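You operate a simulated robot arm through the tools that you are given. There is no shell and no other tool.

The job below is to be done with a simulated robot arm. You get a single attempt, and the scene is never put back.

## Task
Put things in order on the top of the spare bench. At the end: the white lamp from the top of the spare bench stands on top of the white box (marked "CAPS"); the white bottle (marked "CONTROL") from the top of the spare bench stands where the white lamp stood; the silver foil roll from the top of the spare bench stands where the white bottle stood; the blue brush from the top of the spare bench stands where the silver foil roll stood; whatever was shut is shut again. Leave all else as you found it, and nothing knocked over.

Only the result counts: the job must be done as asked and must still hold three seconds after the hand-in. Knocking over, shifting, dropping, spilling or breaking anything else fails it. Lids that push on must go on centred and level and be pressed home; caps that screw on are set level and turned clockwise until they are tight.

## Robot
A 6-joint arm with a two-finger parallel gripper, fixed in place. Base frame: the origin is on the floor under the middle of its stand, x ahead of it, y to its left, z up; the work surface is at about z = 0.9. Lengths are in m, angles in degrees, forces in N, time in s.
With the tool pointing down near the work surface it reaches from about 0.24 to 0.66 m from the base axis. Its first joint turns from -66.0 to 66.0 degrees. Payload 2.9 kg.
The TCP is the grasp point between the finger pads, 0.03 m short of the fingertips. In the tool frame z runs along the fingers and y along their closing line. The gripper opens to 0.11 m. The fingers are 0.02 m wide and 0.01 m thick; the gripper's body (0.048 by 0.112 m) begins 0.055 m behind the TCP.
Orientation is told as [roll, pitch, yaw] about the base's x, y, z axes, in that order, counted from this pose: with the fingers straight down and closing along the base's y, the tool's x points along the base's -x, its y along +y and its z along -z.

## Interface
- The arm moves only by the tool move_arm. Its argument "deltas" is one flat list of numbers, 6 for each row, row after row: the shift along the base's x, y, z in units of 200 mm (1.0 is 200 mm), then the turn, a rotation vector about the base's x, y, z in units of 90 degrees (1.0 is 90 degrees). In form: [x, y, z, ax, ay, az, x, y, z, ax, ay, az, ...]. A call has 1 to 20 rows; each row is the pose to reach, as a shift and turn from the pose commanded when the call began. "hand" is the finger opening in m, from 0 to 0.11, set as the call begins (left out, the last holds). A call with a number of a shift or a turn outside -1 to 1 is refused whole. Rows are played at 5 a second. More than 0.05 m and 8.6 degrees between two rows, or a gripper value outside its range, and nothing of the call is played. A pose out of reach is approached as far as the arm can. The call stops where the force on the tool passes 40 N (or 10 N more than at its start, if that is more) or the arm is blocked; 0.2 s more then pass. The fingers move at their own pace (about 0.108 m/s each) and stop on an object; they squeeze with about 32 N. The grip force told is the motor's: it shows also when the fingers shut on nothing. Time passes only in rows, and 0.2 s behind the last, so rows that repeat a pose let the fingers close. It gives the time, the measured TCP pose, the force on the tool (base axes), the opening and the grip force at its end, in the units of the frame above (readings bear some noise), with the torque about the TCP (base axes, N m) and any sound that the robot's microphone picked up, and new pictures: "views" is both (left out), scene, wrist or none.
- Cameras (640 x 400 px; columns grow to the right, rows downward): "scene" is fixed at [0.0628, 0.418, 1.3989]; the picture's right is [-0.88, -0.47, 0.00], its down [-0.19, 0.37, -0.91] and it looks along [0.42, -0.80, -0.42] (base axes); focal length 352 px, centre (320, 200). "wrist" rides on the gripper at [0.072, 0.017, -0.103] in the tool frame; the picture's right is [-0.23, 0.97, 0.00], its down [-0.76, -0.18, -0.62] and it looks along [-0.61, -0.14, 0.78] (tool axes); focal length 222 px, centre (320, 200). There is no depth. A picture from a camera that has moved, and an enlarged one, comes with that camera's place and axes in the base frame and with its lens.
- enlarge(camera, box): a new picture of the part [left, top, right, bottom] of that camera's present view, enlarged. It takes no simulated time.
- finish_job(): hands the job in; it is judged then, once.

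Nothing tells you positions but the pictures and the camera data. Unless the task says otherwise, let go and move clear before handing in.

The tools are called after "Emit:" as name(argument=value, ...) on one line, values as JSON. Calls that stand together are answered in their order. move_arm: Moves the arm, as the interface text tells. Its arguments: {"type":"object","properties":{"deltas":{"type":"array","items":{"type":"number"}},"hand":{"type":"number"},"views":{"type":"string","enum":["both","scene","wrist","none"]}},"required":["deltas"]} The other tools are called the same way: enlarge (camera, box) takes an enlarged picture of a part of a camera's view; finish_job () hands the job in.

At the start:

```text
clock: 0.0
tool_pos: [0.3311, -0.1788, 1.237]
tcp_rot: [0.0, 0.0, 0.0]
ft_force: [-0.5, 0.1, 0.1]
wrist_torque: [0.0, 0.0, -0.03]
opening: 0.1104
gripper_force: 0.1
```

scene: 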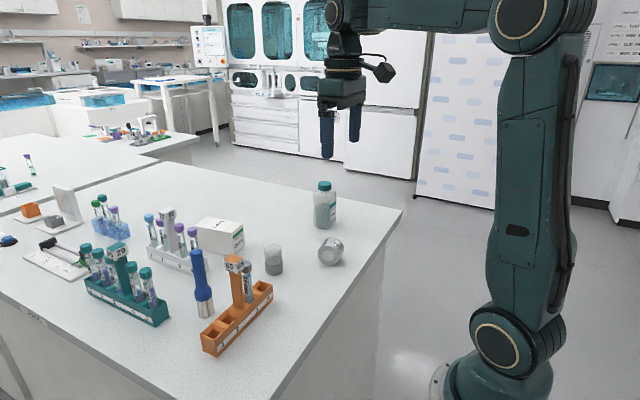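
wrist: 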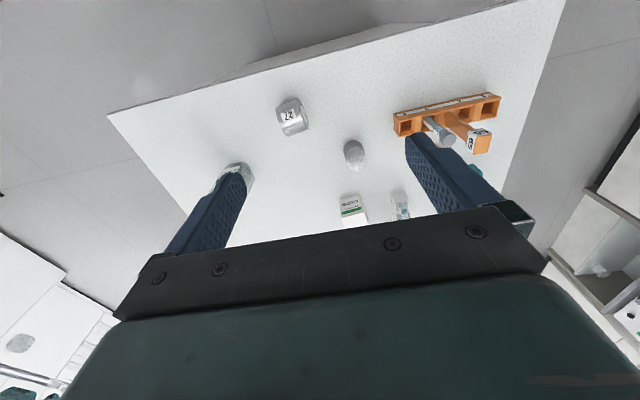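

I see a bench with racks, a white box, a blue brush-like thing, a gray cylinder, a bottle with teal cap and a round thing. I will enlarge the pictures to identify each object before moving.

Emit:
enlarge(camera="scene", box=[180, 160, 360, 280])

Emit:
enlarge(camera="scene", box=[20, 170, 200, 290])

Emit:
enlarge(camera="scene", box=[120, 240, 300, 360])

Emit:
enlarge(camera="wrist", box=[200, 80, 520, 240])

Emit:
enlarge(camera="scene", box=[0, 100, 200, 225])

```text
3.33 times, centred on (270, 220) of scene
camera zoom: at [0.0628, 0.418, 1.3989], right [-0.88, -0.47, 0.0], down [-0.19, 0.37, -0.91], along [0.42, -0.8, -0.42], focal length 1173 px, centre (487, 133)
```

zoom: 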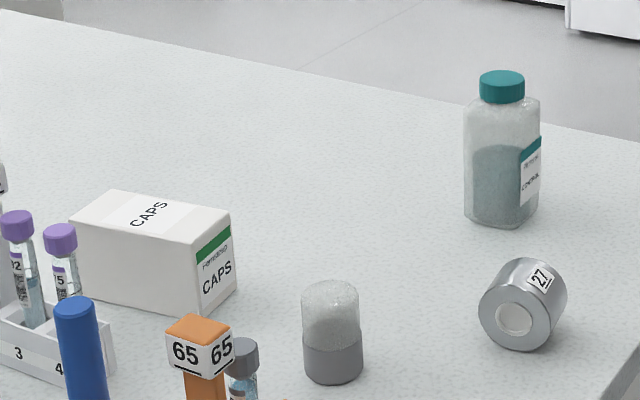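

```text
3.33 times, centred on (110, 230) of scene
camera zoom: at [0.0628, 0.418, 1.3989], right [-0.88, -0.47, 0.0], down [-0.19, 0.37, -0.91], along [0.42, -0.8, -0.42], focal length 1173 px, centre (1020, 100)
```

zoom: 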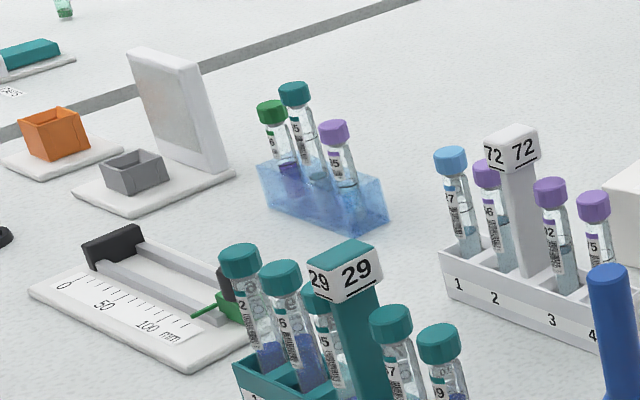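

```text
3.33 times, centred on (210, 300) of scene
camera zoom: at [0.0628, 0.418, 1.3989], right [-0.88, -0.47, 0.0], down [-0.19, 0.37, -0.91], along [0.42, -0.8, -0.42], focal length 1173 px, centre (687, -133)
```

zoom: 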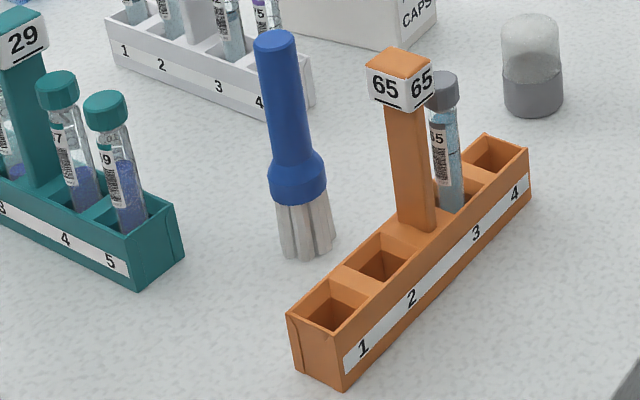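

```text
2.00 times, centred on (360, 160) of wrist
camera zoom: at [0.2596, -0.1605, 1.3395], right [0.23, 0.97, 0.0], down [0.76, -0.18, 0.62], along [0.61, -0.14, -0.78], focal length 444 px, centre (240, 280)
```

zoom: 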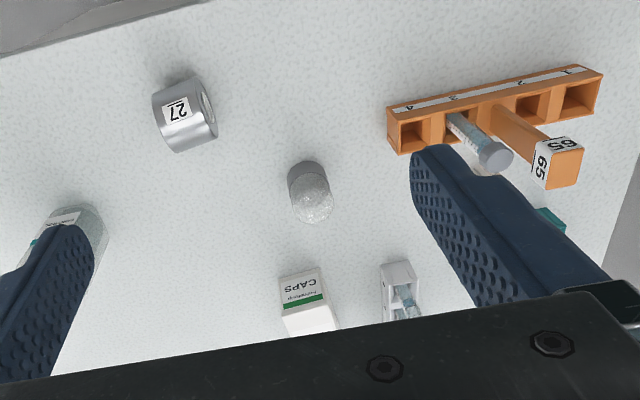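

```text
3.20 times, centred on (100, 162) of scene
camera zoom: at [0.0628, 0.418, 1.3989], right [-0.88, -0.47, 0.0], down [-0.19, 0.37, -0.91], along [0.42, -0.8, -0.42], focal length 1126 px, centre (1024, 320)
```

zoom: 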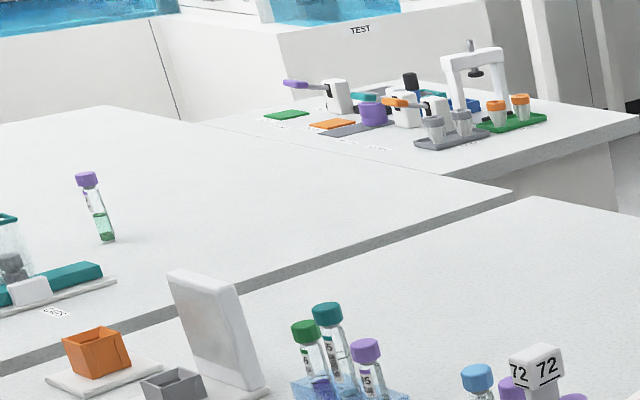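

The lamp seems to be the grey-based frosted dome near (0.48, -0.14), the CONTROL bottle (teal cap) near (0.48, -0.40), the foil roll "27" lying on its side near (0.37, -0.23), the brush near (0.51, 0.045), and the CAPS box near (0.66, -0.17). I first move the gripper above the lamp for a closer look.

Emit:
move_arm(deltas=[0.126, 0.031, -0.125, 0, 0, 0, 0.252, 0.062, -0.25, 0, 0, 0, 0.378, 0.093, -0.375, 0, 0, 0, 0.504, 0.124, -0.5, 0, 0, 0, 0.63, 0.155, -0.625, 0, 0, 0, 0.755, 0.185, -0.75, 0, 0, 0, 0.755, 0.185, -0.75, 0, 0, 0], hand=0.11)

```text
clock: 1.6
tool_pos: [0.4835, -0.1406, 1.0864]
tcp_rot: [0.0, -0.1, 0.1]
ft_force: [0.4, 0.2, -0.3]
wrist_torque: [-0.05, 0.04, 0.0]
opening: 0.1099
gripper_force: 0.1
camera wrist: at [0.4115, -0.1227, 1.1896], right [0.23, 0.97, 0.0], down [0.76, -0.18, 0.62], along [0.61, -0.14, -0.78], focal length 222 px, centre (320, 200)
```

scene: 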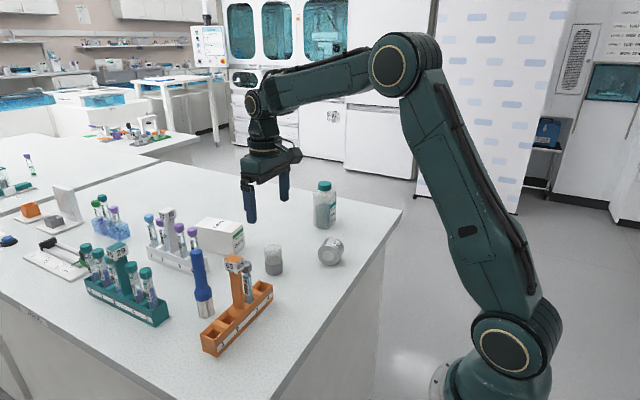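
wrist: 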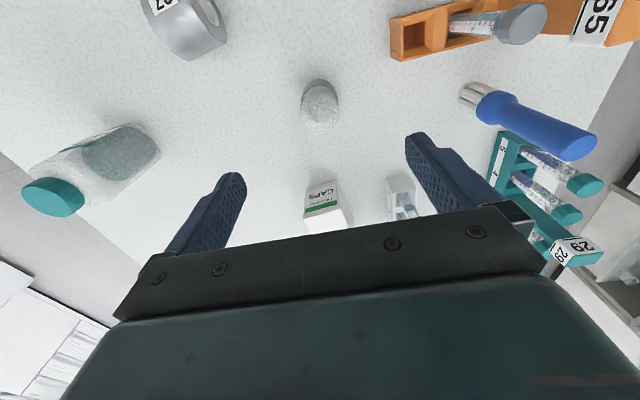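

The wrist view now shows the lamp almost directly under the gripper. I enlarge it to fix its position and look at the neighbours.

Emit:
enlarge(camera="wrist", box=[250, 40, 410, 140])

Emit:
enlarge(camera="wrist", box=[260, 140, 420, 240])

Emit:
enlarge(camera="wrist", box=[120, 0, 280, 100])

Emit:
enlarge(camera="wrist", box=[0, 110, 192, 230])

Emit:
enlarge(camera="scene", box=[180, 180, 360, 292])

```text
4.00 times, centred on (330, 90) of wrist
camera zoom: at [0.4115, -0.1227, 1.1896], right [0.23, 0.97, 0.0], down [0.76, -0.18, 0.62], along [0.61, -0.14, -0.78], focal length 888 px, centre (280, 640)
```

zoom: 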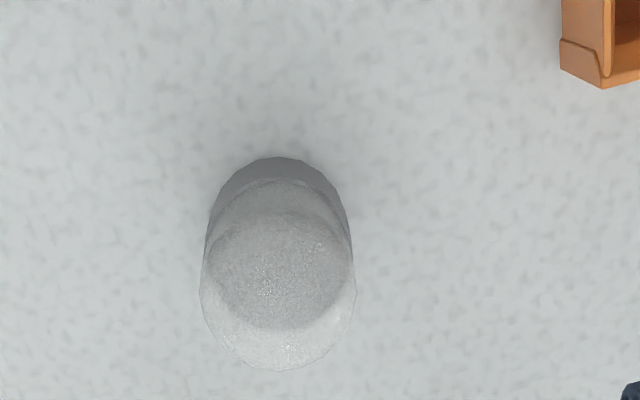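

```text
4.00 times, centred on (340, 190) of wrist
camera zoom: at [0.4115, -0.1227, 1.1896], right [0.23, 0.97, 0.0], down [0.76, -0.18, 0.62], along [0.61, -0.14, -0.78], focal length 888 px, centre (240, 240)
```

zoom: 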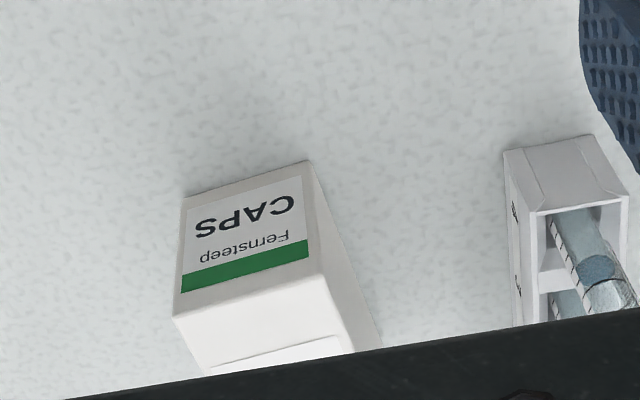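

```text
4.00 times, centred on (200, 50) of wrist
camera zoom: at [0.4115, -0.1227, 1.1896], right [0.23, 0.97, 0.0], down [0.76, -0.18, 0.62], along [0.61, -0.14, -0.78], focal length 888 px, centre (800, 800)
```

zoom: 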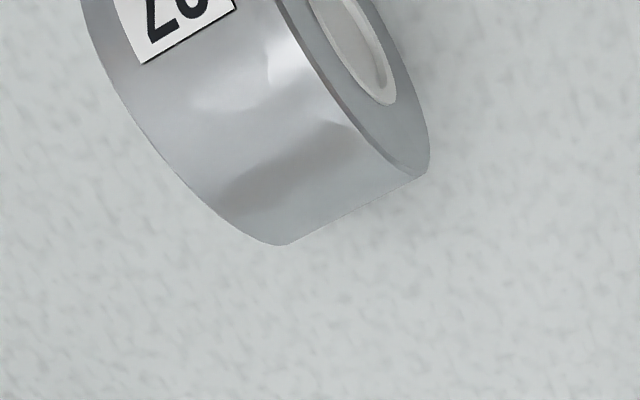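

```text
3.33 times, centred on (96, 170) of wrist
camera zoom: at [0.4115, -0.1227, 1.1896], right [0.23, 0.97, 0.0], down [0.76, -0.18, 0.62], along [0.61, -0.14, -0.78], focal length 740 px, centre (1067, 300)
```

zoom: 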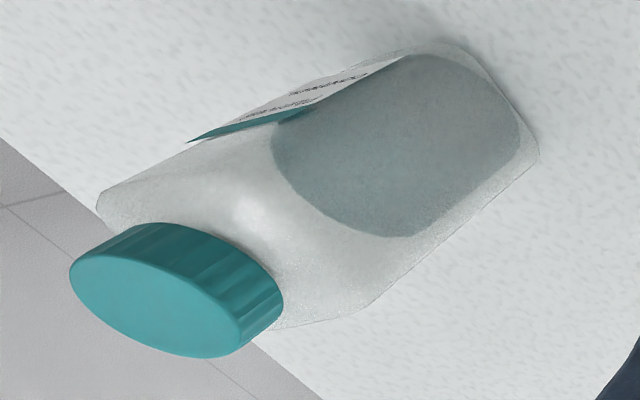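

```text
3.56 times, centred on (270, 236) of scene
camera zoom: at [0.0628, 0.418, 1.3989], right [-0.88, -0.47, 0.0], down [-0.19, 0.37, -0.91], along [0.42, -0.8, -0.42], focal length 1252 px, centre (498, 72)
```

zoom: 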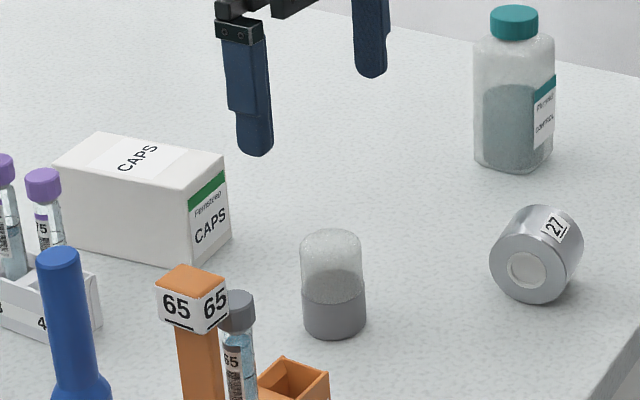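

The lamp is measured at about (0.482, -0.140), diameter 0.042, and the CAPS box top is at z≈0.97 with its centre near (0.658, -0.160). That is near the reach limit, so I go above the box empty-handed first to test reach and measure the box.

Emit:
move_arm(deltas=[0.172, -0.022, 0.1, 0, 0, 0, 0.344, -0.044, 0.17, 0, 0, 0, 0.516, -0.066, 0.17, 0, 0, 0, 0.688, -0.088, 0.17, 0, 0, 0, 0.86, -0.11, 0.17, 0, 0, 0, 0.86, -0.11, 0.17, 0, 0, 0], hand=0.11)

```text
clock: 3.0
tool_pos: [0.6137, -0.1566, 1.1147]
tcp_rot: [0.0, 0.1, -0.1]
ft_force: [1.0, 0.2, 0.6]
wrist_torque: [0.02, 0.04, 0.0]
opening: 0.1098
gripper_force: 0.0
out of reach, approached as far as the arm can: row 4, 5, 6
camera wrist: at [0.5417, -0.1391, 1.2173], right [0.23, 0.97, 0.0], down [0.76, -0.18, 0.62], along [0.61, -0.14, -0.78], focal length 222 px, centre (320, 200)
```

scene: 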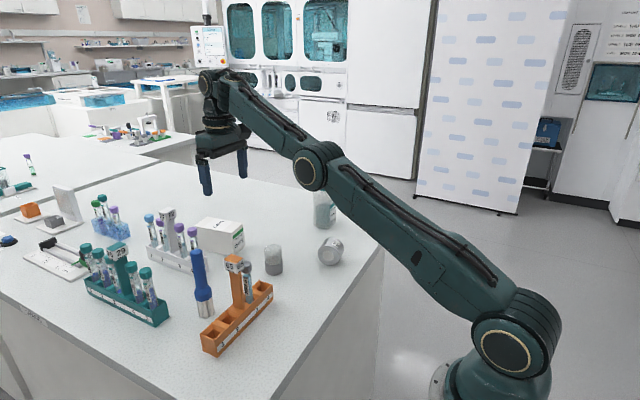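
wrist: 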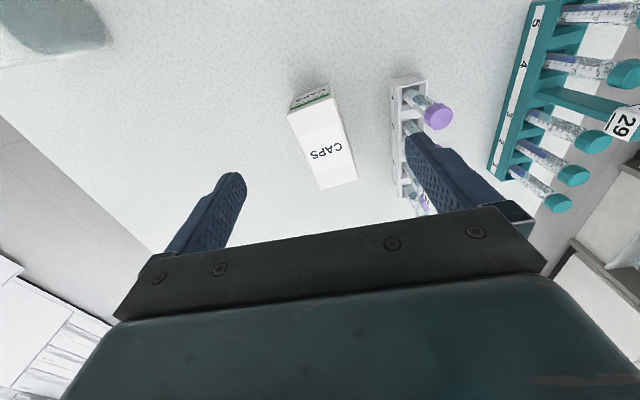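

Straight-down reach at this height ends at radius ≈0.633, short of the box centre, so I'll tilt the gripper outward about its closing axis for the lamp move. First I measure the box from here.

Emit:
enlarge(camera="wrist", box=[260, 70, 420, 200])

Emit:
enlarge(camera="wrist", box=[380, 60, 480, 220])

```text
3.08 times, centred on (340, 135) of wrist
camera zoom: at [0.5417, -0.1391, 1.2173], right [0.23, 0.97, 0.0], down [0.76, -0.18, 0.62], along [0.61, -0.14, -0.78], focal length 684 px, centre (258, 400)
```

zoom: 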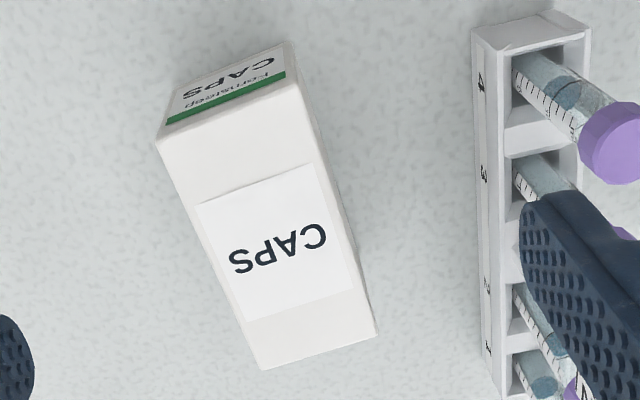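

```text
2.50 times, centred on (430, 140) of wrist
camera zoom: at [0.5417, -0.1391, 1.2173], right [0.23, 0.97, 0.0], down [0.76, -0.18, 0.62], along [0.61, -0.14, -0.78], focal length 555 px, centre (45, 350)
```

zoom: 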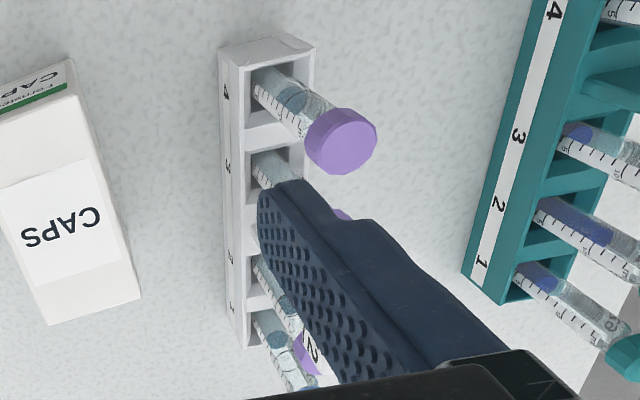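

The box top is about 0.107 × 0.053 m, centred near (0.662, -0.159) with a yaw of ~7°, top at z≈0.97. I back off a little and tilt the gripper by 25° so the fingers point outward, to check the reach gained.

Emit:
move_arm(deltas=[-0.1, 0, 0, 0, -0.07, 0, -0.2, 0, 0, 0, -0.14, 0, -0.3, 0, 0, 0, -0.21, 0, -0.3, 0, 0, 0, -0.278, 0, -0.3, 0, 0, 0, -0.278, 0], hand=0.11)

```text
clock: 4.2
tool_pos: [0.5542, -0.1577, 1.1142]
tcp_rot: [0.0, -25.1, 0.0]
ft_force: [0.1, -0.1, -0.1]
wrist_torque: [-0.01, -0.02, 0.0]
opening: 0.1099
gripper_force: 0.1
camera wrist: at [0.4456, -0.1394, 1.1767], right [0.21, 0.97, 0.1], down [0.43, -0.18, 0.89], along [0.88, -0.14, -0.45], focal length 222 px, centre (320, 200)
```

scene: 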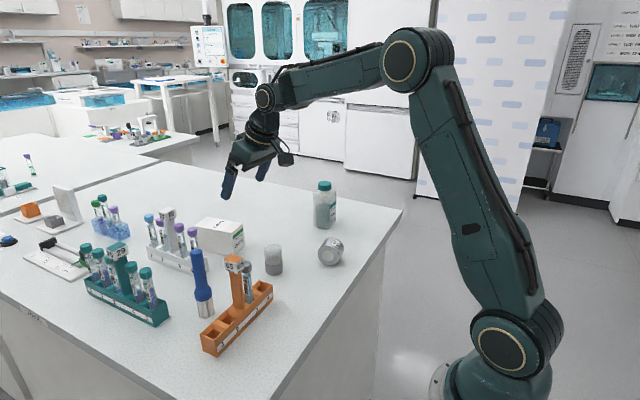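
wrist: 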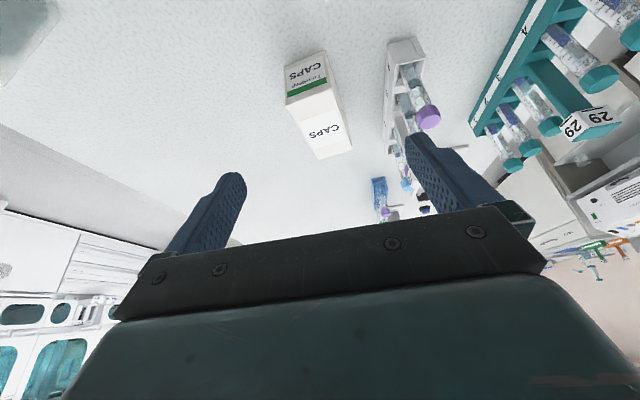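

The tilt works (-25°). Now I extend toward x≈0.66 at this height to see whether the box centre is reachable.

Emit:
move_arm(deltas=[0.2, 0, 0, 0, 0, 0, 0.4, 0, 0, 0, 0, 0, 0.525, 0, 0, 0, 0, 0, 0.525, 0, 0, 0, 0, 0], hand=0.11, views="wrist")

```text
clock: 5.2
tool_pos: [0.6602, -0.1564, 1.1151]
tcp_rot: [0.0, -25.0, 0.0]
ft_force: [-0.8, 0.9, -0.2]
wrist_torque: [0.03, 0.0, -0.02]
opening: 0.11
gripper_force: 0.0
camera wrist: at [0.5521, -0.139, 1.1765], right [0.21, 0.97, 0.1], down [0.43, -0.18, 0.89], along [0.88, -0.14, -0.45], focal length 222 px, centre (320, 200)
```

wrist: 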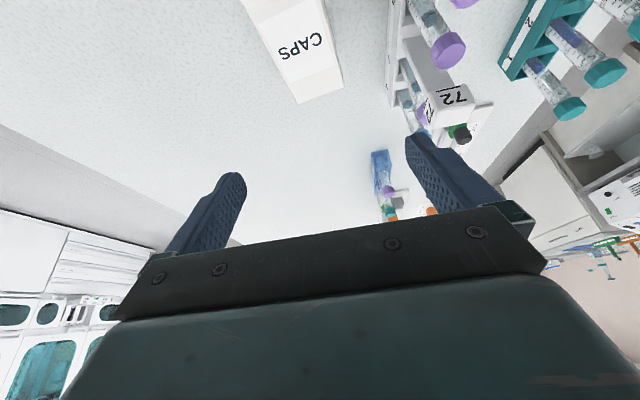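

Reach is fine with the 25° tilt, at (0.660, -0.157). Now I move back above the lamp, keeping the same tilt, at z≈1.04.

Emit:
move_arm(deltas=[-0.2, 0.02, 0, 0, 0, 0, -0.4, 0.04, 0, 0, 0, 0, -0.6, 0.06, 0, 0, 0, 0, -0.8, 0.08, -0.1, 0, 0, 0, -0.89, 0.0875, -0.275, 0, 0, 0, -0.89, 0.0875, -0.375, 0, 0, 0, -0.89, 0.0875, -0.375, 0, 0, 0], hand=0.09)

```text
clock: 6.8
tool_pos: [0.4794, -0.1395, 1.0377]
tcp_rot: [0.0, -25.0, 0.0]
ft_force: [0.8, -0.3, -0.4]
wrist_torque: [0.0, -0.01, 0.01]
opening: 0.0899
gripper_force: 0.1
camera wrist: at [0.3724, -0.1217, 1.1007], right [0.21, 0.97, 0.1], down [0.43, -0.18, 0.89], along [0.88, -0.14, -0.45], focal length 222 px, centre (320, 200)
```

scene: 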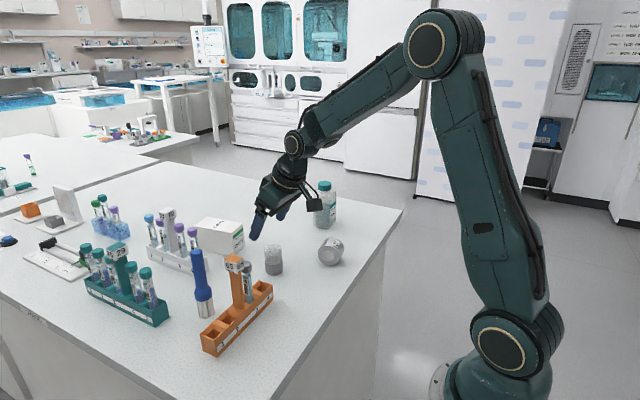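
wrist: 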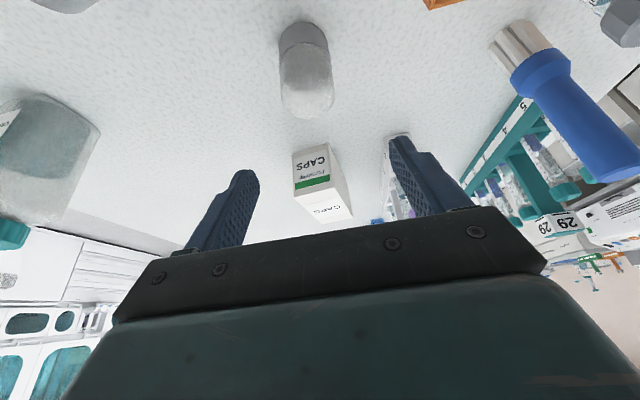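

The lamp is close to lined up below the tilted tool. I enlarge it to check the alignment before descending.

Emit:
enlarge(camera="wrist", box=[240, 0, 400, 130])

Emit:
enlarge(camera="scene", box=[200, 180, 360, 290])

```text
3.08 times, centred on (320, 65) of wrist
camera zoom: at [0.3724, -0.1217, 1.1007], right [0.21, 0.97, 0.1], down [0.43, -0.18, 0.89], along [0.88, -0.14, -0.45], focal length 684 px, centre (320, 615)
```

zoom: 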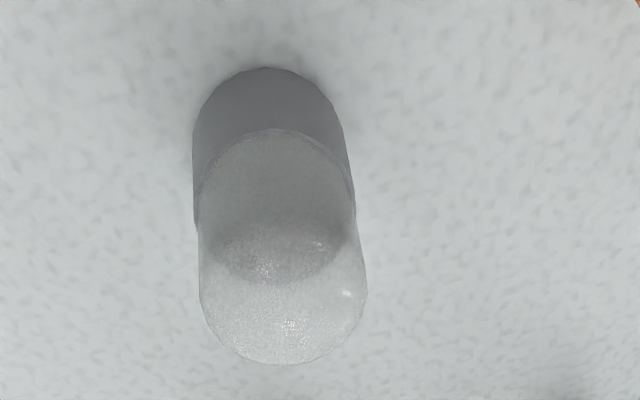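

```text
3.64 times, centred on (280, 235) of scene
camera zoom: at [0.0628, 0.418, 1.3989], right [-0.88, -0.47, 0.0], down [-0.19, 0.37, -0.91], along [0.42, -0.8, -0.42], focal length 1280 px, centre (466, 73)
```

zoom: 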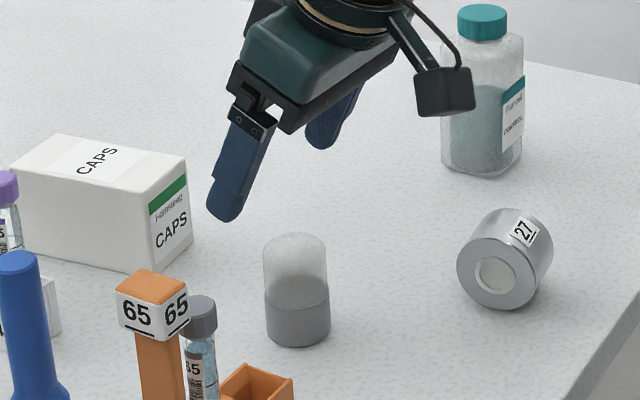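

The lamp is centred within about 2 mm of the tool, at (0.4825, -0.1385). I descend to z=0.94 with open fingers.

Emit:
move_arm(deltas=[0.005, 0.0, -0.15, 0, 0, 0, 0.01, 0.0, -0.3, 0, 0, 0, 0.01, 0.0, -0.42, 0, 0, 0, 0.01, 0.0, -0.49, 0, 0, 0, 0.01, 0.0, -0.49, 0, 0, 0], hand=0.09)

```text
clock: 8.0
tool_pos: [0.4823, -0.1373, 0.9413]
tcp_rot: [-0.1, -25.1, 0.0]
ft_force: [-0.3, -0.9, 0.7]
wrist_torque: [0.05, 0.0, 0.03]
opening: 0.09
gripper_force: 0.0
camera wrist: at [0.3754, -0.1206, 1.0026], right [0.21, 0.97, 0.1], down [0.43, -0.18, 0.89], along [0.88, -0.14, -0.45], focal length 222 px, centre (320, 200)
```

scene: 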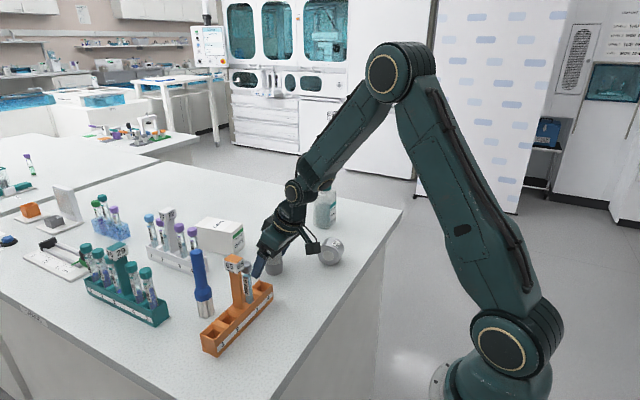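
wrist: 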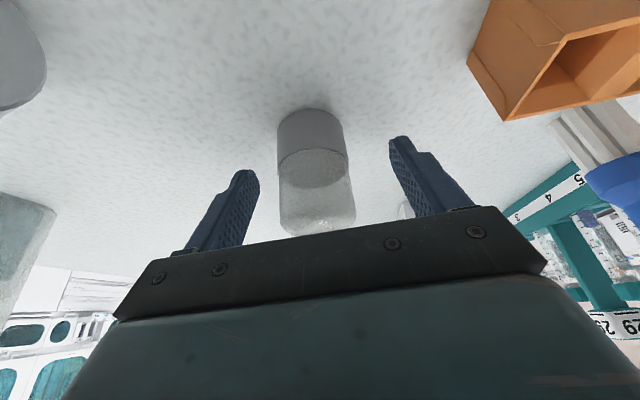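

The fingers straddle the lamp evenly. I close them to grip it.

Emit:
move_arm(deltas=[0, 0, 0, 0, 0, 0, 0, 0, 0, 0, 0, 0, 0, 0, 0, 0, 0, 0, 0, 0, 0, 0, 0, 0], hand=0.02, views="wrist")

```text
clock: 9.0
tool_pos: [0.4835, -0.1378, 0.9411]
tcp_rot: [0.0, -24.9, 0.0]
ft_force: [-0.2, -0.3, 0.2]
wrist_torque: [-0.03, -0.01, 0.0]
opening: 0.0406
gripper_force: 32.4
camera wrist: at [0.3755, -0.1206, 1.0029], right [0.21, 0.97, 0.1], down [0.43, -0.18, 0.89], along [0.88, -0.14, -0.45], focal length 222 px, centre (320, 200)
```

wrist: 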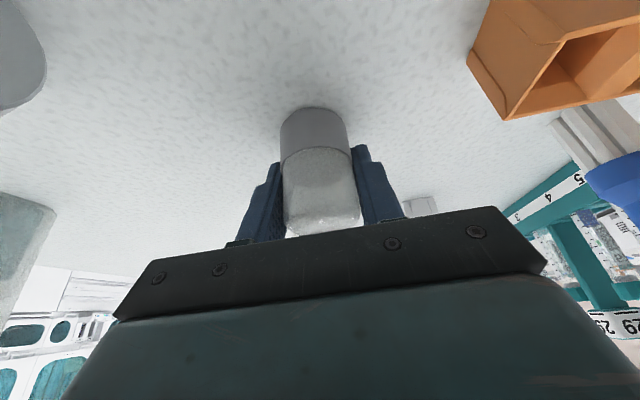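

Gripped at 0.0406 m with 32 N; the lamp's original spot was about (0.4825, -0.140). I lift straight up by 0.12 m.

Emit:
move_arm(deltas=[0, 0, 0.05, 0, 0, 0, 0, 0, 0.2, 0, 0, 0, 0, 0, 0.4, 0, 0, 0, 0, 0, 0.6, 0, 0, 0, 0, 0, 0.6, 0, 0, 0], hand=0.02)

```text
clock: 10.2
tool_pos: [0.4818, -0.1386, 1.0575]
tcp_rot: [-0.1, -25.1, 0.0]
ft_force: [-0.8, -0.4, 0.5]
wrist_torque: [0.0, 0.01, -0.01]
opening: 0.0409
gripper_force: 31.7
camera wrist: at [0.3744, -0.1209, 1.1217], right [0.21, 0.97, 0.1], down [0.43, -0.18, 0.89], along [0.88, -0.14, -0.45], focal length 222 px, centre (320, 200)
```

scene: 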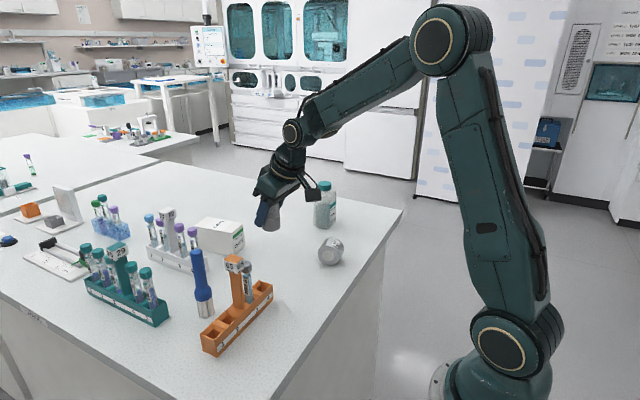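
wrist: 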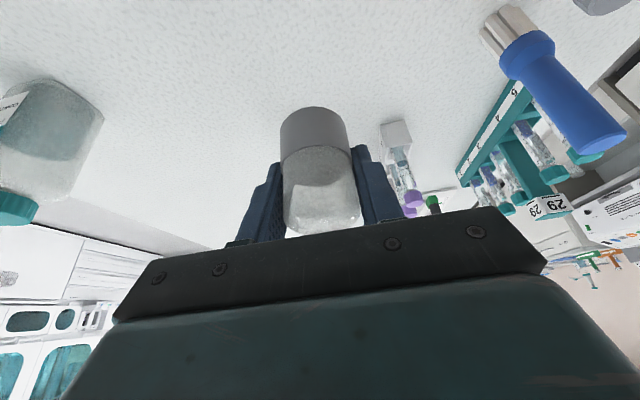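

The lamp is held firmly and level. I carry it forward over the box centre at this height.

Emit:
move_arm(deltas=[0.18, -0.02, 0, 0, 0, 0, 0.36, -0.04, 0, 0, 0, 0, 0.54, -0.065, 0, 0, 0, 0, 0.72, -0.09, 0, 0, 0, 0, 0.8775, -0.1075, 0, 0, 0, 0, 0.8775, -0.1075, 0, 0, 0, 0, 0.8775, -0.1075, 0, 0, 0, 0], hand=0.02)

```text
clock: 11.8
tool_pos: [0.6609, -0.1582, 1.0624]
tcp_rot: [0.1, -24.9, 0.0]
ft_force: [0.0, 0.5, -1.0]
wrist_torque: [0.0, 0.02, 0.0]
opening: 0.0408
gripper_force: 32.0
camera wrist: at [0.552, -0.142, 1.124], right [0.21, 0.97, 0.1], down [0.43, -0.18, 0.89], along [0.88, -0.14, -0.45], focal length 222 px, centre (320, 200)
```

scene: 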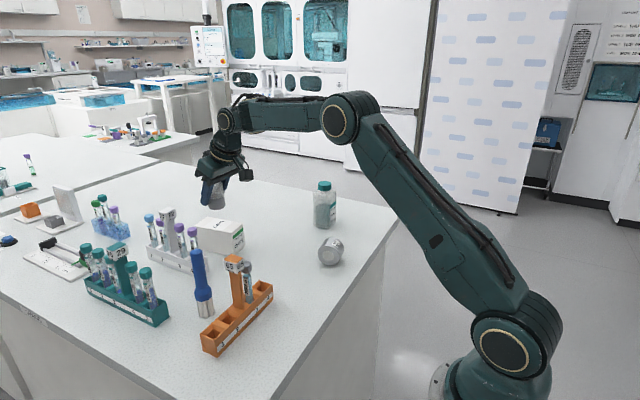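
wrist: 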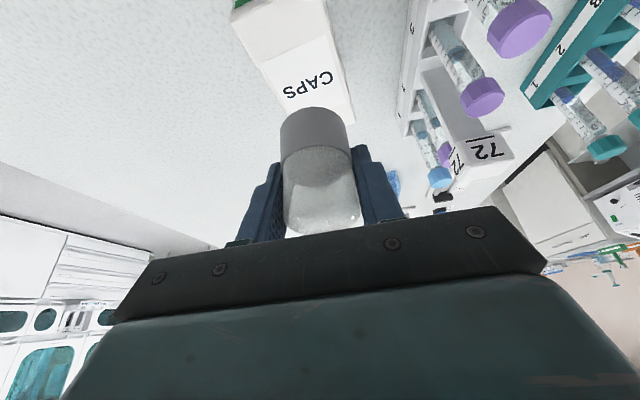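

The lamp is over the box. I lower most of the way and check the alignment in the pictures.

Emit:
move_arm(deltas=[0, 0, -0.08, 0, 0, 0, 0, 0, -0.17, 0, 0, 0, 0, 0, -0.17, 0, 0, 0], hand=0.02)

Emit:
enlarge(camera="scene", box=[170, 160, 290, 260])

Emit:
enlarge(camera="wrist", box=[220, 0, 420, 180])

```text
clock: 12.6
tool_pos: [0.6584, -0.1579, 1.0276]
tcp_rot: [0.0, -25.1, 0.0]
ft_force: [-0.7, 0.9, -1.0]
wrist_torque: [-0.03, 0.01, 0.01]
opening: 0.041
gripper_force: 32.1
camera wrist: at [0.5512, -0.1416, 1.0897], right [0.21, 0.97, 0.1], down [0.43, -0.18, 0.89], along [0.88, -0.14, -0.45], focal length 222 px, centre (320, 200)
```

scene: 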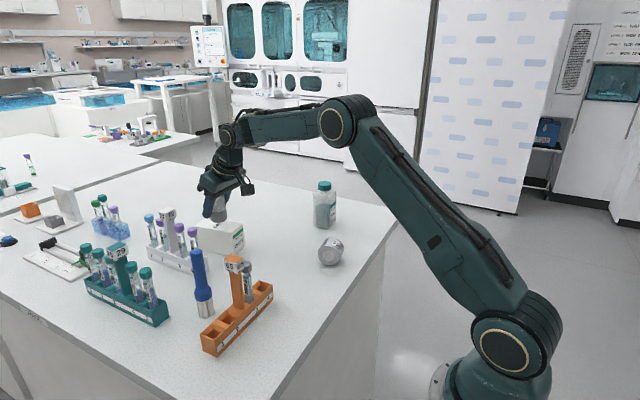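
wrist: 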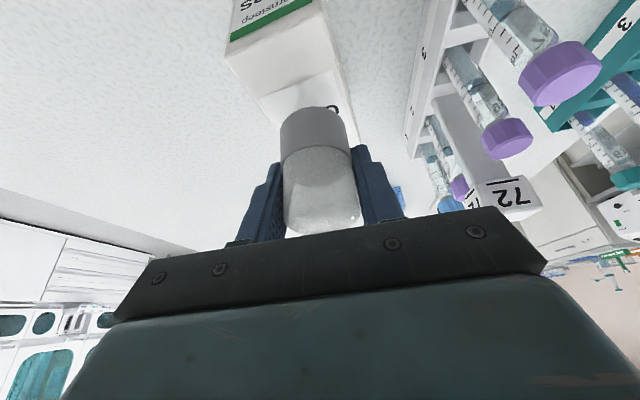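

```text
4.00 times, centred on (230, 210) of scene
camera zoom: at [0.0628, 0.418, 1.3989], right [-0.88, -0.47, 0.0], down [-0.19, 0.37, -0.91], along [0.42, -0.8, -0.42], focal length 1408 px, centre (680, 160)
```

zoom: 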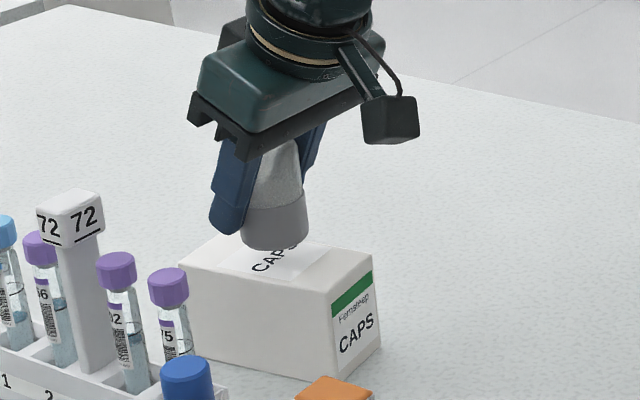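

```text
2.22 times, centred on (320, 90) of wrist
camera zoom: at [0.5512, -0.1416, 1.0897], right [0.21, 0.97, 0.1], down [0.43, -0.18, 0.89], along [0.88, -0.14, -0.45], focal length 494 px, centre (320, 444)
```

zoom: 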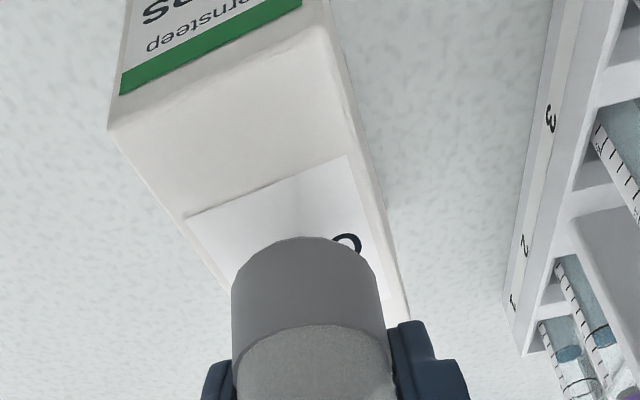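

The lamp sits over the box with the box's middle about 2 mm further in +y. I shift by +2 mm and lower 10 mm, then go on in small steps watching the force.

Emit:
move_arm(deltas=[0, 0.01, -0.02, 0, 0, 0, 0, 0.01, -0.035, 0, 0, 0, 0, 0.01, -0.05, 0, 0, 0, 0, 0.01, -0.05, 0, 0, 0], hand=0.02, views="scene")

Emit:
enlarge(camera="scene", box=[170, 160, 290, 260])

```text
clock: 13.6
tool_pos: [0.6602, -0.1568, 1.0162]
tcp_rot: [0.1, -25.0, 0.0]
ft_force: [-0.2, 0.5, 0.2]
wrist_torque: [-0.02, 0.03, 0.02]
opening: 0.0408
gripper_force: 31.7
```

scene: 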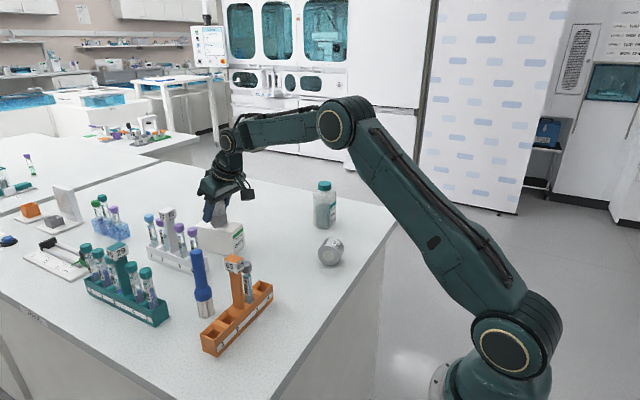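

```text
4.00 times, centred on (230, 210) of scene
camera zoom: at [0.0628, 0.418, 1.3989], right [-0.88, -0.47, 0.0], down [-0.19, 0.37, -0.91], along [0.42, -0.8, -0.42], focal length 1408 px, centre (680, 160)
```

zoom: 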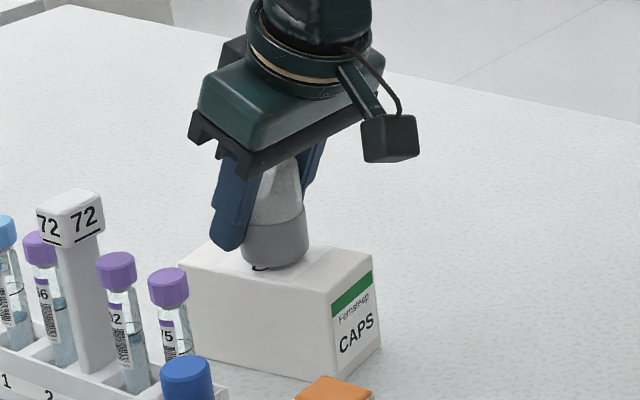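

The lamp base is a few millimetres above the box top. I lower in 1–2 mm steps.

Emit:
move_arm(deltas=[0, 0, -0.007, 0, 0, 0, 0, 0, -0.013, 0, 0, 0, 0, 0, -0.013, 0, 0, 0], hand=0.02, views="wrist")

```text
clock: 14.4
tool_pos: [0.6589, -0.1585, 1.0128]
tcp_rot: [0.0, -25.1, 0.0]
ft_force: [-0.2, 0.0, -1.4]
wrist_torque: [-0.01, 0.0, 0.06]
opening: 0.0406
gripper_force: 32.2
camera wrist: at [0.551, -0.1403, 1.0759], right [0.21, 0.97, 0.1], down [0.43, -0.18, 0.89], along [0.88, -0.14, -0.45], focal length 222 px, centre (320, 200)
```

wrist: 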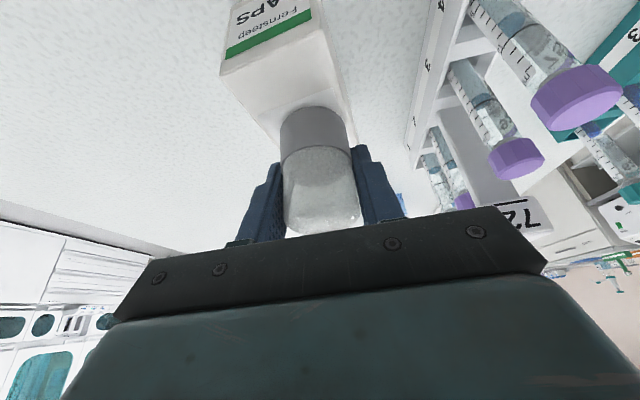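

Emit:
enlarge(camera="wrist", box=[240, 60, 400, 160])

Emit:
enlarge(camera="scene", box=[205, 190, 265, 240])

```text
4.00 times, centred on (320, 110) of wrist
camera zoom: at [0.551, -0.1403, 1.0759], right [0.21, 0.97, 0.1], down [0.43, -0.18, 0.89], along [0.88, -0.14, -0.45], focal length 888 px, centre (320, 560)
```

zoom: 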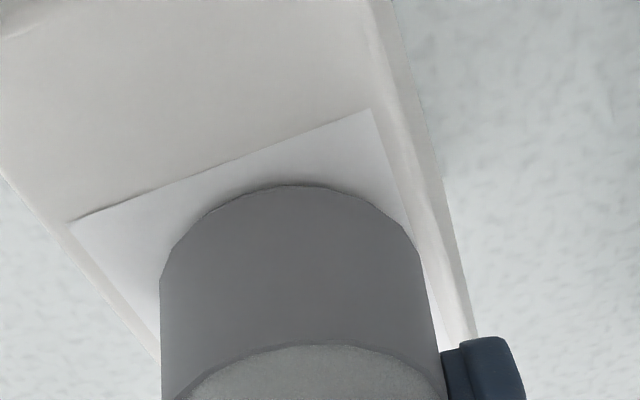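

```text
8.00 times, centred on (235, 215) of scene
camera zoom: at [0.0628, 0.418, 1.3989], right [-0.88, -0.47, 0.0], down [-0.19, 0.37, -0.91], along [0.42, -0.8, -0.42], focal length 2816 px, centre (1000, 80)
```

zoom: 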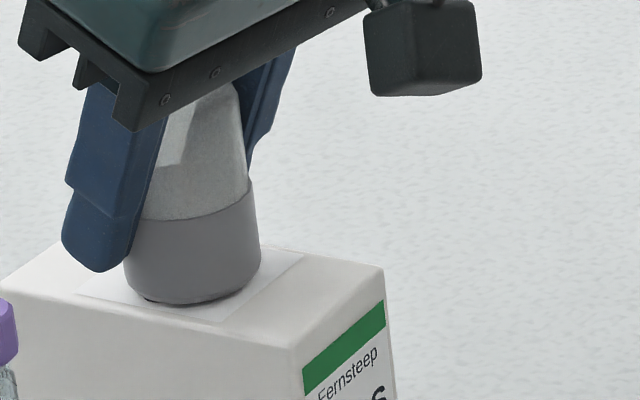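

The base is practically touching. Before releasing, I check the side margins on the box more closely.

Emit:
enlarge(camera="wrist", box=[320, 60, 370, 150])

Emit:
enlarge(camera="wrist", box=[210, 60, 350, 150])

```text
4.44 times, centred on (345, 105) of wrist
camera zoom: at [0.551, -0.1403, 1.0759], right [0.21, 0.97, 0.1], down [0.43, -0.18, 0.89], along [0.88, -0.14, -0.45], focal length 987 px, centre (209, 622)
```

zoom: 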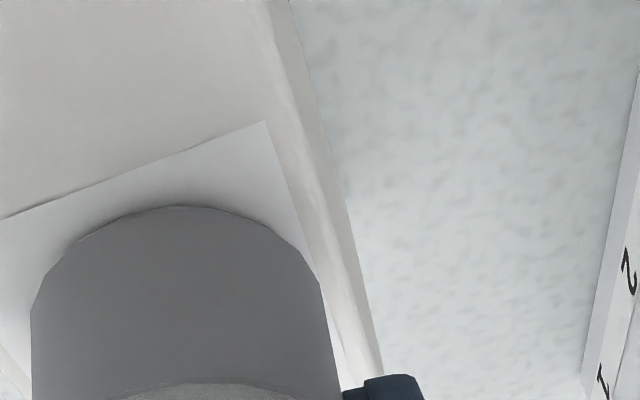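

```text
4.44 times, centred on (280, 105) of wrist
camera zoom: at [0.551, -0.1403, 1.0759], right [0.21, 0.97, 0.1], down [0.43, -0.18, 0.89], along [0.88, -0.14, -0.45], focal length 987 px, centre (498, 622)
```

zoom: 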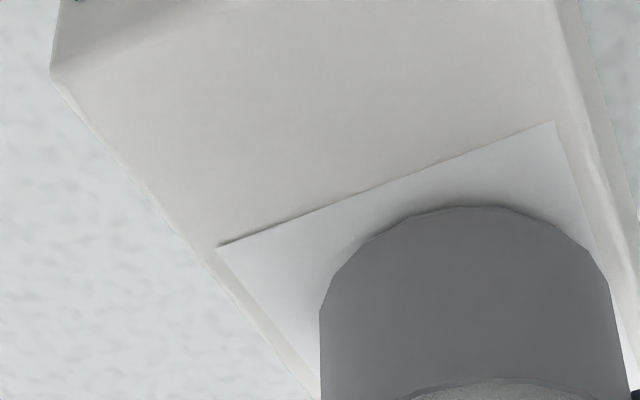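

The lamp is about 3 mm off toward +y on the box, so I raise 3 mm, shift -3 mm in y, and lower again.

Emit:
move_arm(deltas=[0, 0, 0.015, 0, 0, 0, 0, -0.015, 0.015, 0, 0, 0, 0, -0.015, 0.005, 0, 0, 0, 0, -0.015, -0.003, 0, 0, 0, 0, -0.015, -0.003, 0, 0, 0], hand=0.02, views="wrist")

Emit:
enlarge(camera="wrist", box=[210, 50, 370, 150])

Emit:
enlarge(camera="scene", box=[205, 190, 265, 240])

```text
clock: 15.6
tool_pos: [0.6587, -0.1617, 1.0121]
tcp_rot: [0.0, -25.0, 0.0]
ft_force: [0.5, 0.4, 0.1]
wrist_torque: [0.0, -0.02, 0.02]
opening: 0.0404
gripper_force: 31.8
camera wrist: at [0.5513, -0.1435, 1.0752], right [0.21, 0.97, 0.1], down [0.43, -0.18, 0.89], along [0.88, -0.14, -0.45], focal length 222 px, centre (320, 200)
```

wrist: 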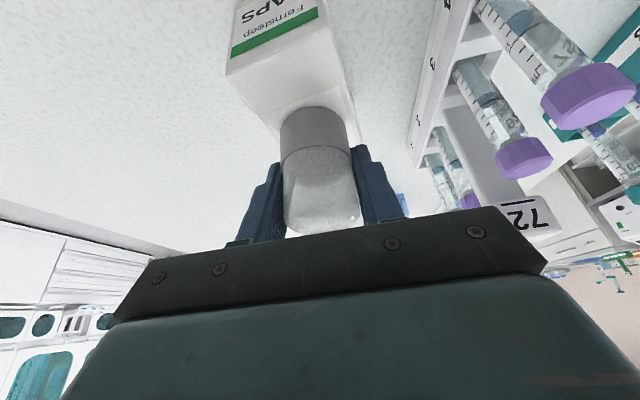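

```text
4.00 times, centred on (290, 100) of wrist
camera zoom: at [0.5513, -0.1435, 1.0752], right [0.21, 0.97, 0.1], down [0.43, -0.18, 0.89], along [0.88, -0.14, -0.45], focal length 888 px, centre (440, 600)
```

zoom: 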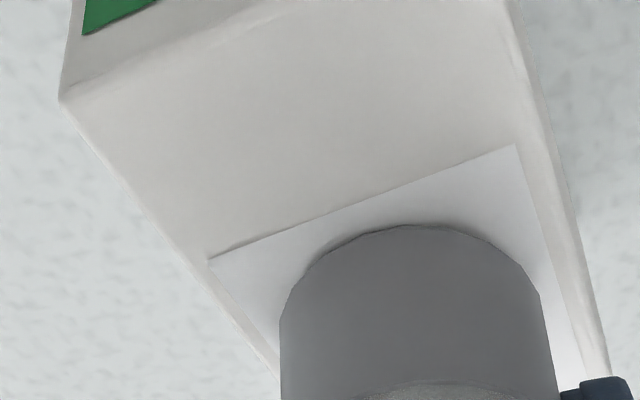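

```text
8.00 times, centred on (235, 215) of scene
camera zoom: at [0.0628, 0.418, 1.3989], right [-0.88, -0.47, 0.0], down [-0.19, 0.37, -0.91], along [0.42, -0.8, -0.42], focal length 2816 px, centre (1000, 80)
```

zoom: 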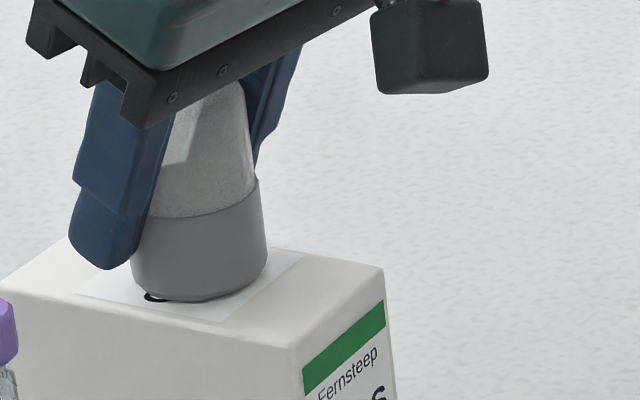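

Now it looks centred on the label. I lower 1.5 mm more and check for contact force.

Emit:
move_arm(deltas=[0, 0, -0.005, 0, 0, 0, 0, 0, -0.008, 0, 0, 0, 0, 0, -0.008, 0, 0, 0], hand=0.02, views="none")

```text
clock: 16.4
tool_pos: [0.6591, -0.1621, 1.0127]
tcp_rot: [0.0, -25.0, -0.1]
ft_force: [0.4, 0.2, -0.2]
wrist_torque: [-0.04, -0.03, -0.01]
opening: 0.0406
gripper_force: 31.4
```

Emit:
move_arm(deltas=[0, 0, -0.005, 0, 0, 0, 0, 0, -0.008, 0, 0, 0, 0, 0, -0.008, 0, 0, 0], hand=0.02, views="none")

Emit:
enlarge(camera="scene", box=[205, 190, 265, 240])

```text
clock: 17.2
tool_pos: [0.6594, -0.1612, 1.0111]
tcp_rot: [0.0, -25.1, 0.0]
ft_force: [1.4, 0.4, 4.0]
wrist_torque: [0.04, 0.03, -0.05]
opening: 0.0404
gripper_force: 31.0
```

```text
8.00 times, centred on (235, 215) of scene
camera zoom: at [0.0627, 0.4181, 1.3989], right [-0.88, -0.47, 0.0], down [-0.19, 0.37, -0.91], along [0.42, -0.8, -0.42], focal length 2816 px, centre (1000, 80)
```

zoom: 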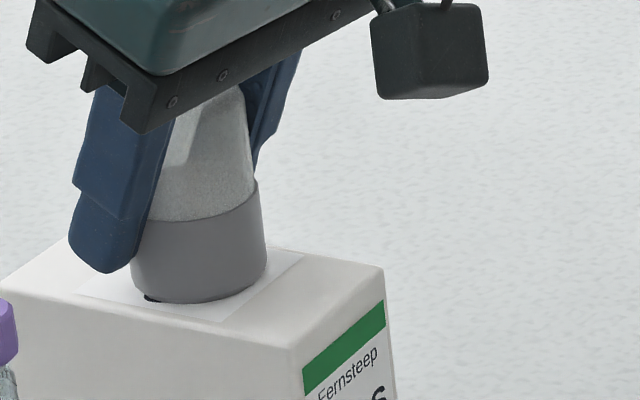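

Contact is felt (about 4 N upward). I open the fingers while holding still.

Emit:
move_arm(deltas=[0, 0, 0, 0, 0, 0, 0, 0, 0, 0, 0, 0, 0, 0, 0, 0, 0, 0], hand=0.08)

Emit:
enlarge(camera="scene", box=[175, 160, 295, 260])

```text
clock: 18.0
tool_pos: [0.6591, -0.1617, 1.0115]
tcp_rot: [-0.1, -25.0, 0.0]
ft_force: [0.6, 0.7, 0.0]
wrist_torque: [-0.03, -0.02, -0.01]
opening: 0.0799
gripper_force: 0.0
camera wrist: at [0.5514, -0.1437, 1.0729], right [0.21, 0.97, 0.1], down [0.43, -0.18, 0.89], along [0.88, -0.14, -0.45], focal length 222 px, centre (320, 200)
```

scene: 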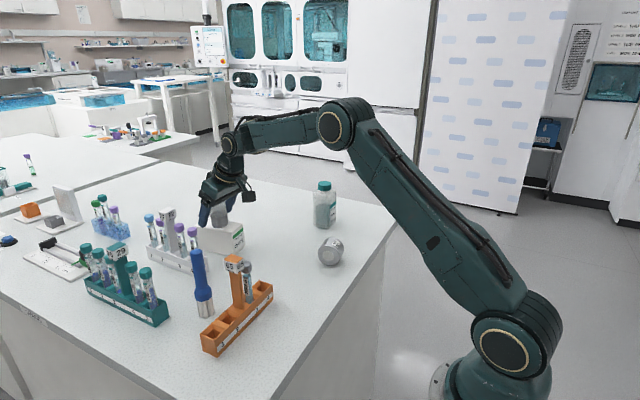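
wrist: 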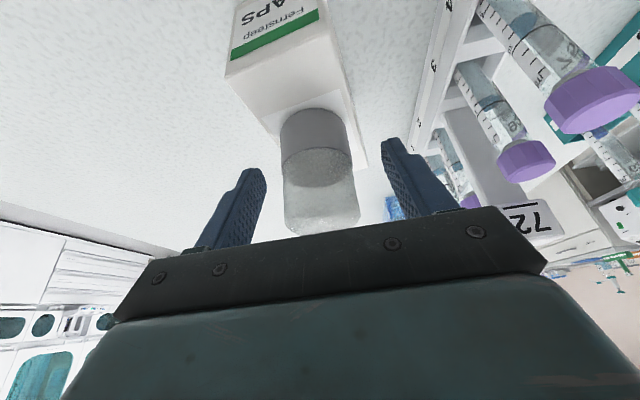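

```text
4.00 times, centred on (235, 210) of scene
camera zoom: at [0.0628, 0.418, 1.3989], right [-0.88, -0.47, 0.0], down [-0.19, 0.37, -0.91], along [0.42, -0.8, -0.42], focal length 1408 px, centre (660, 160)
```

zoom: 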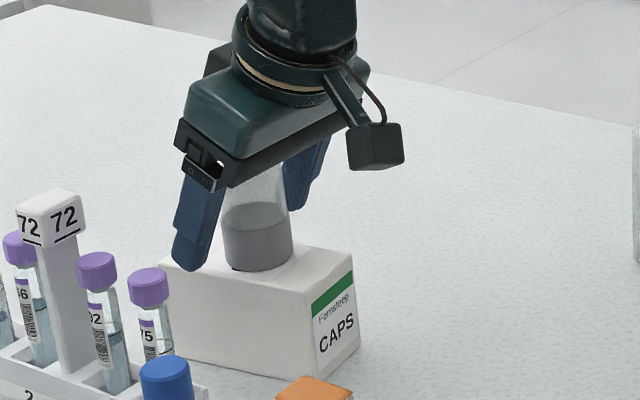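

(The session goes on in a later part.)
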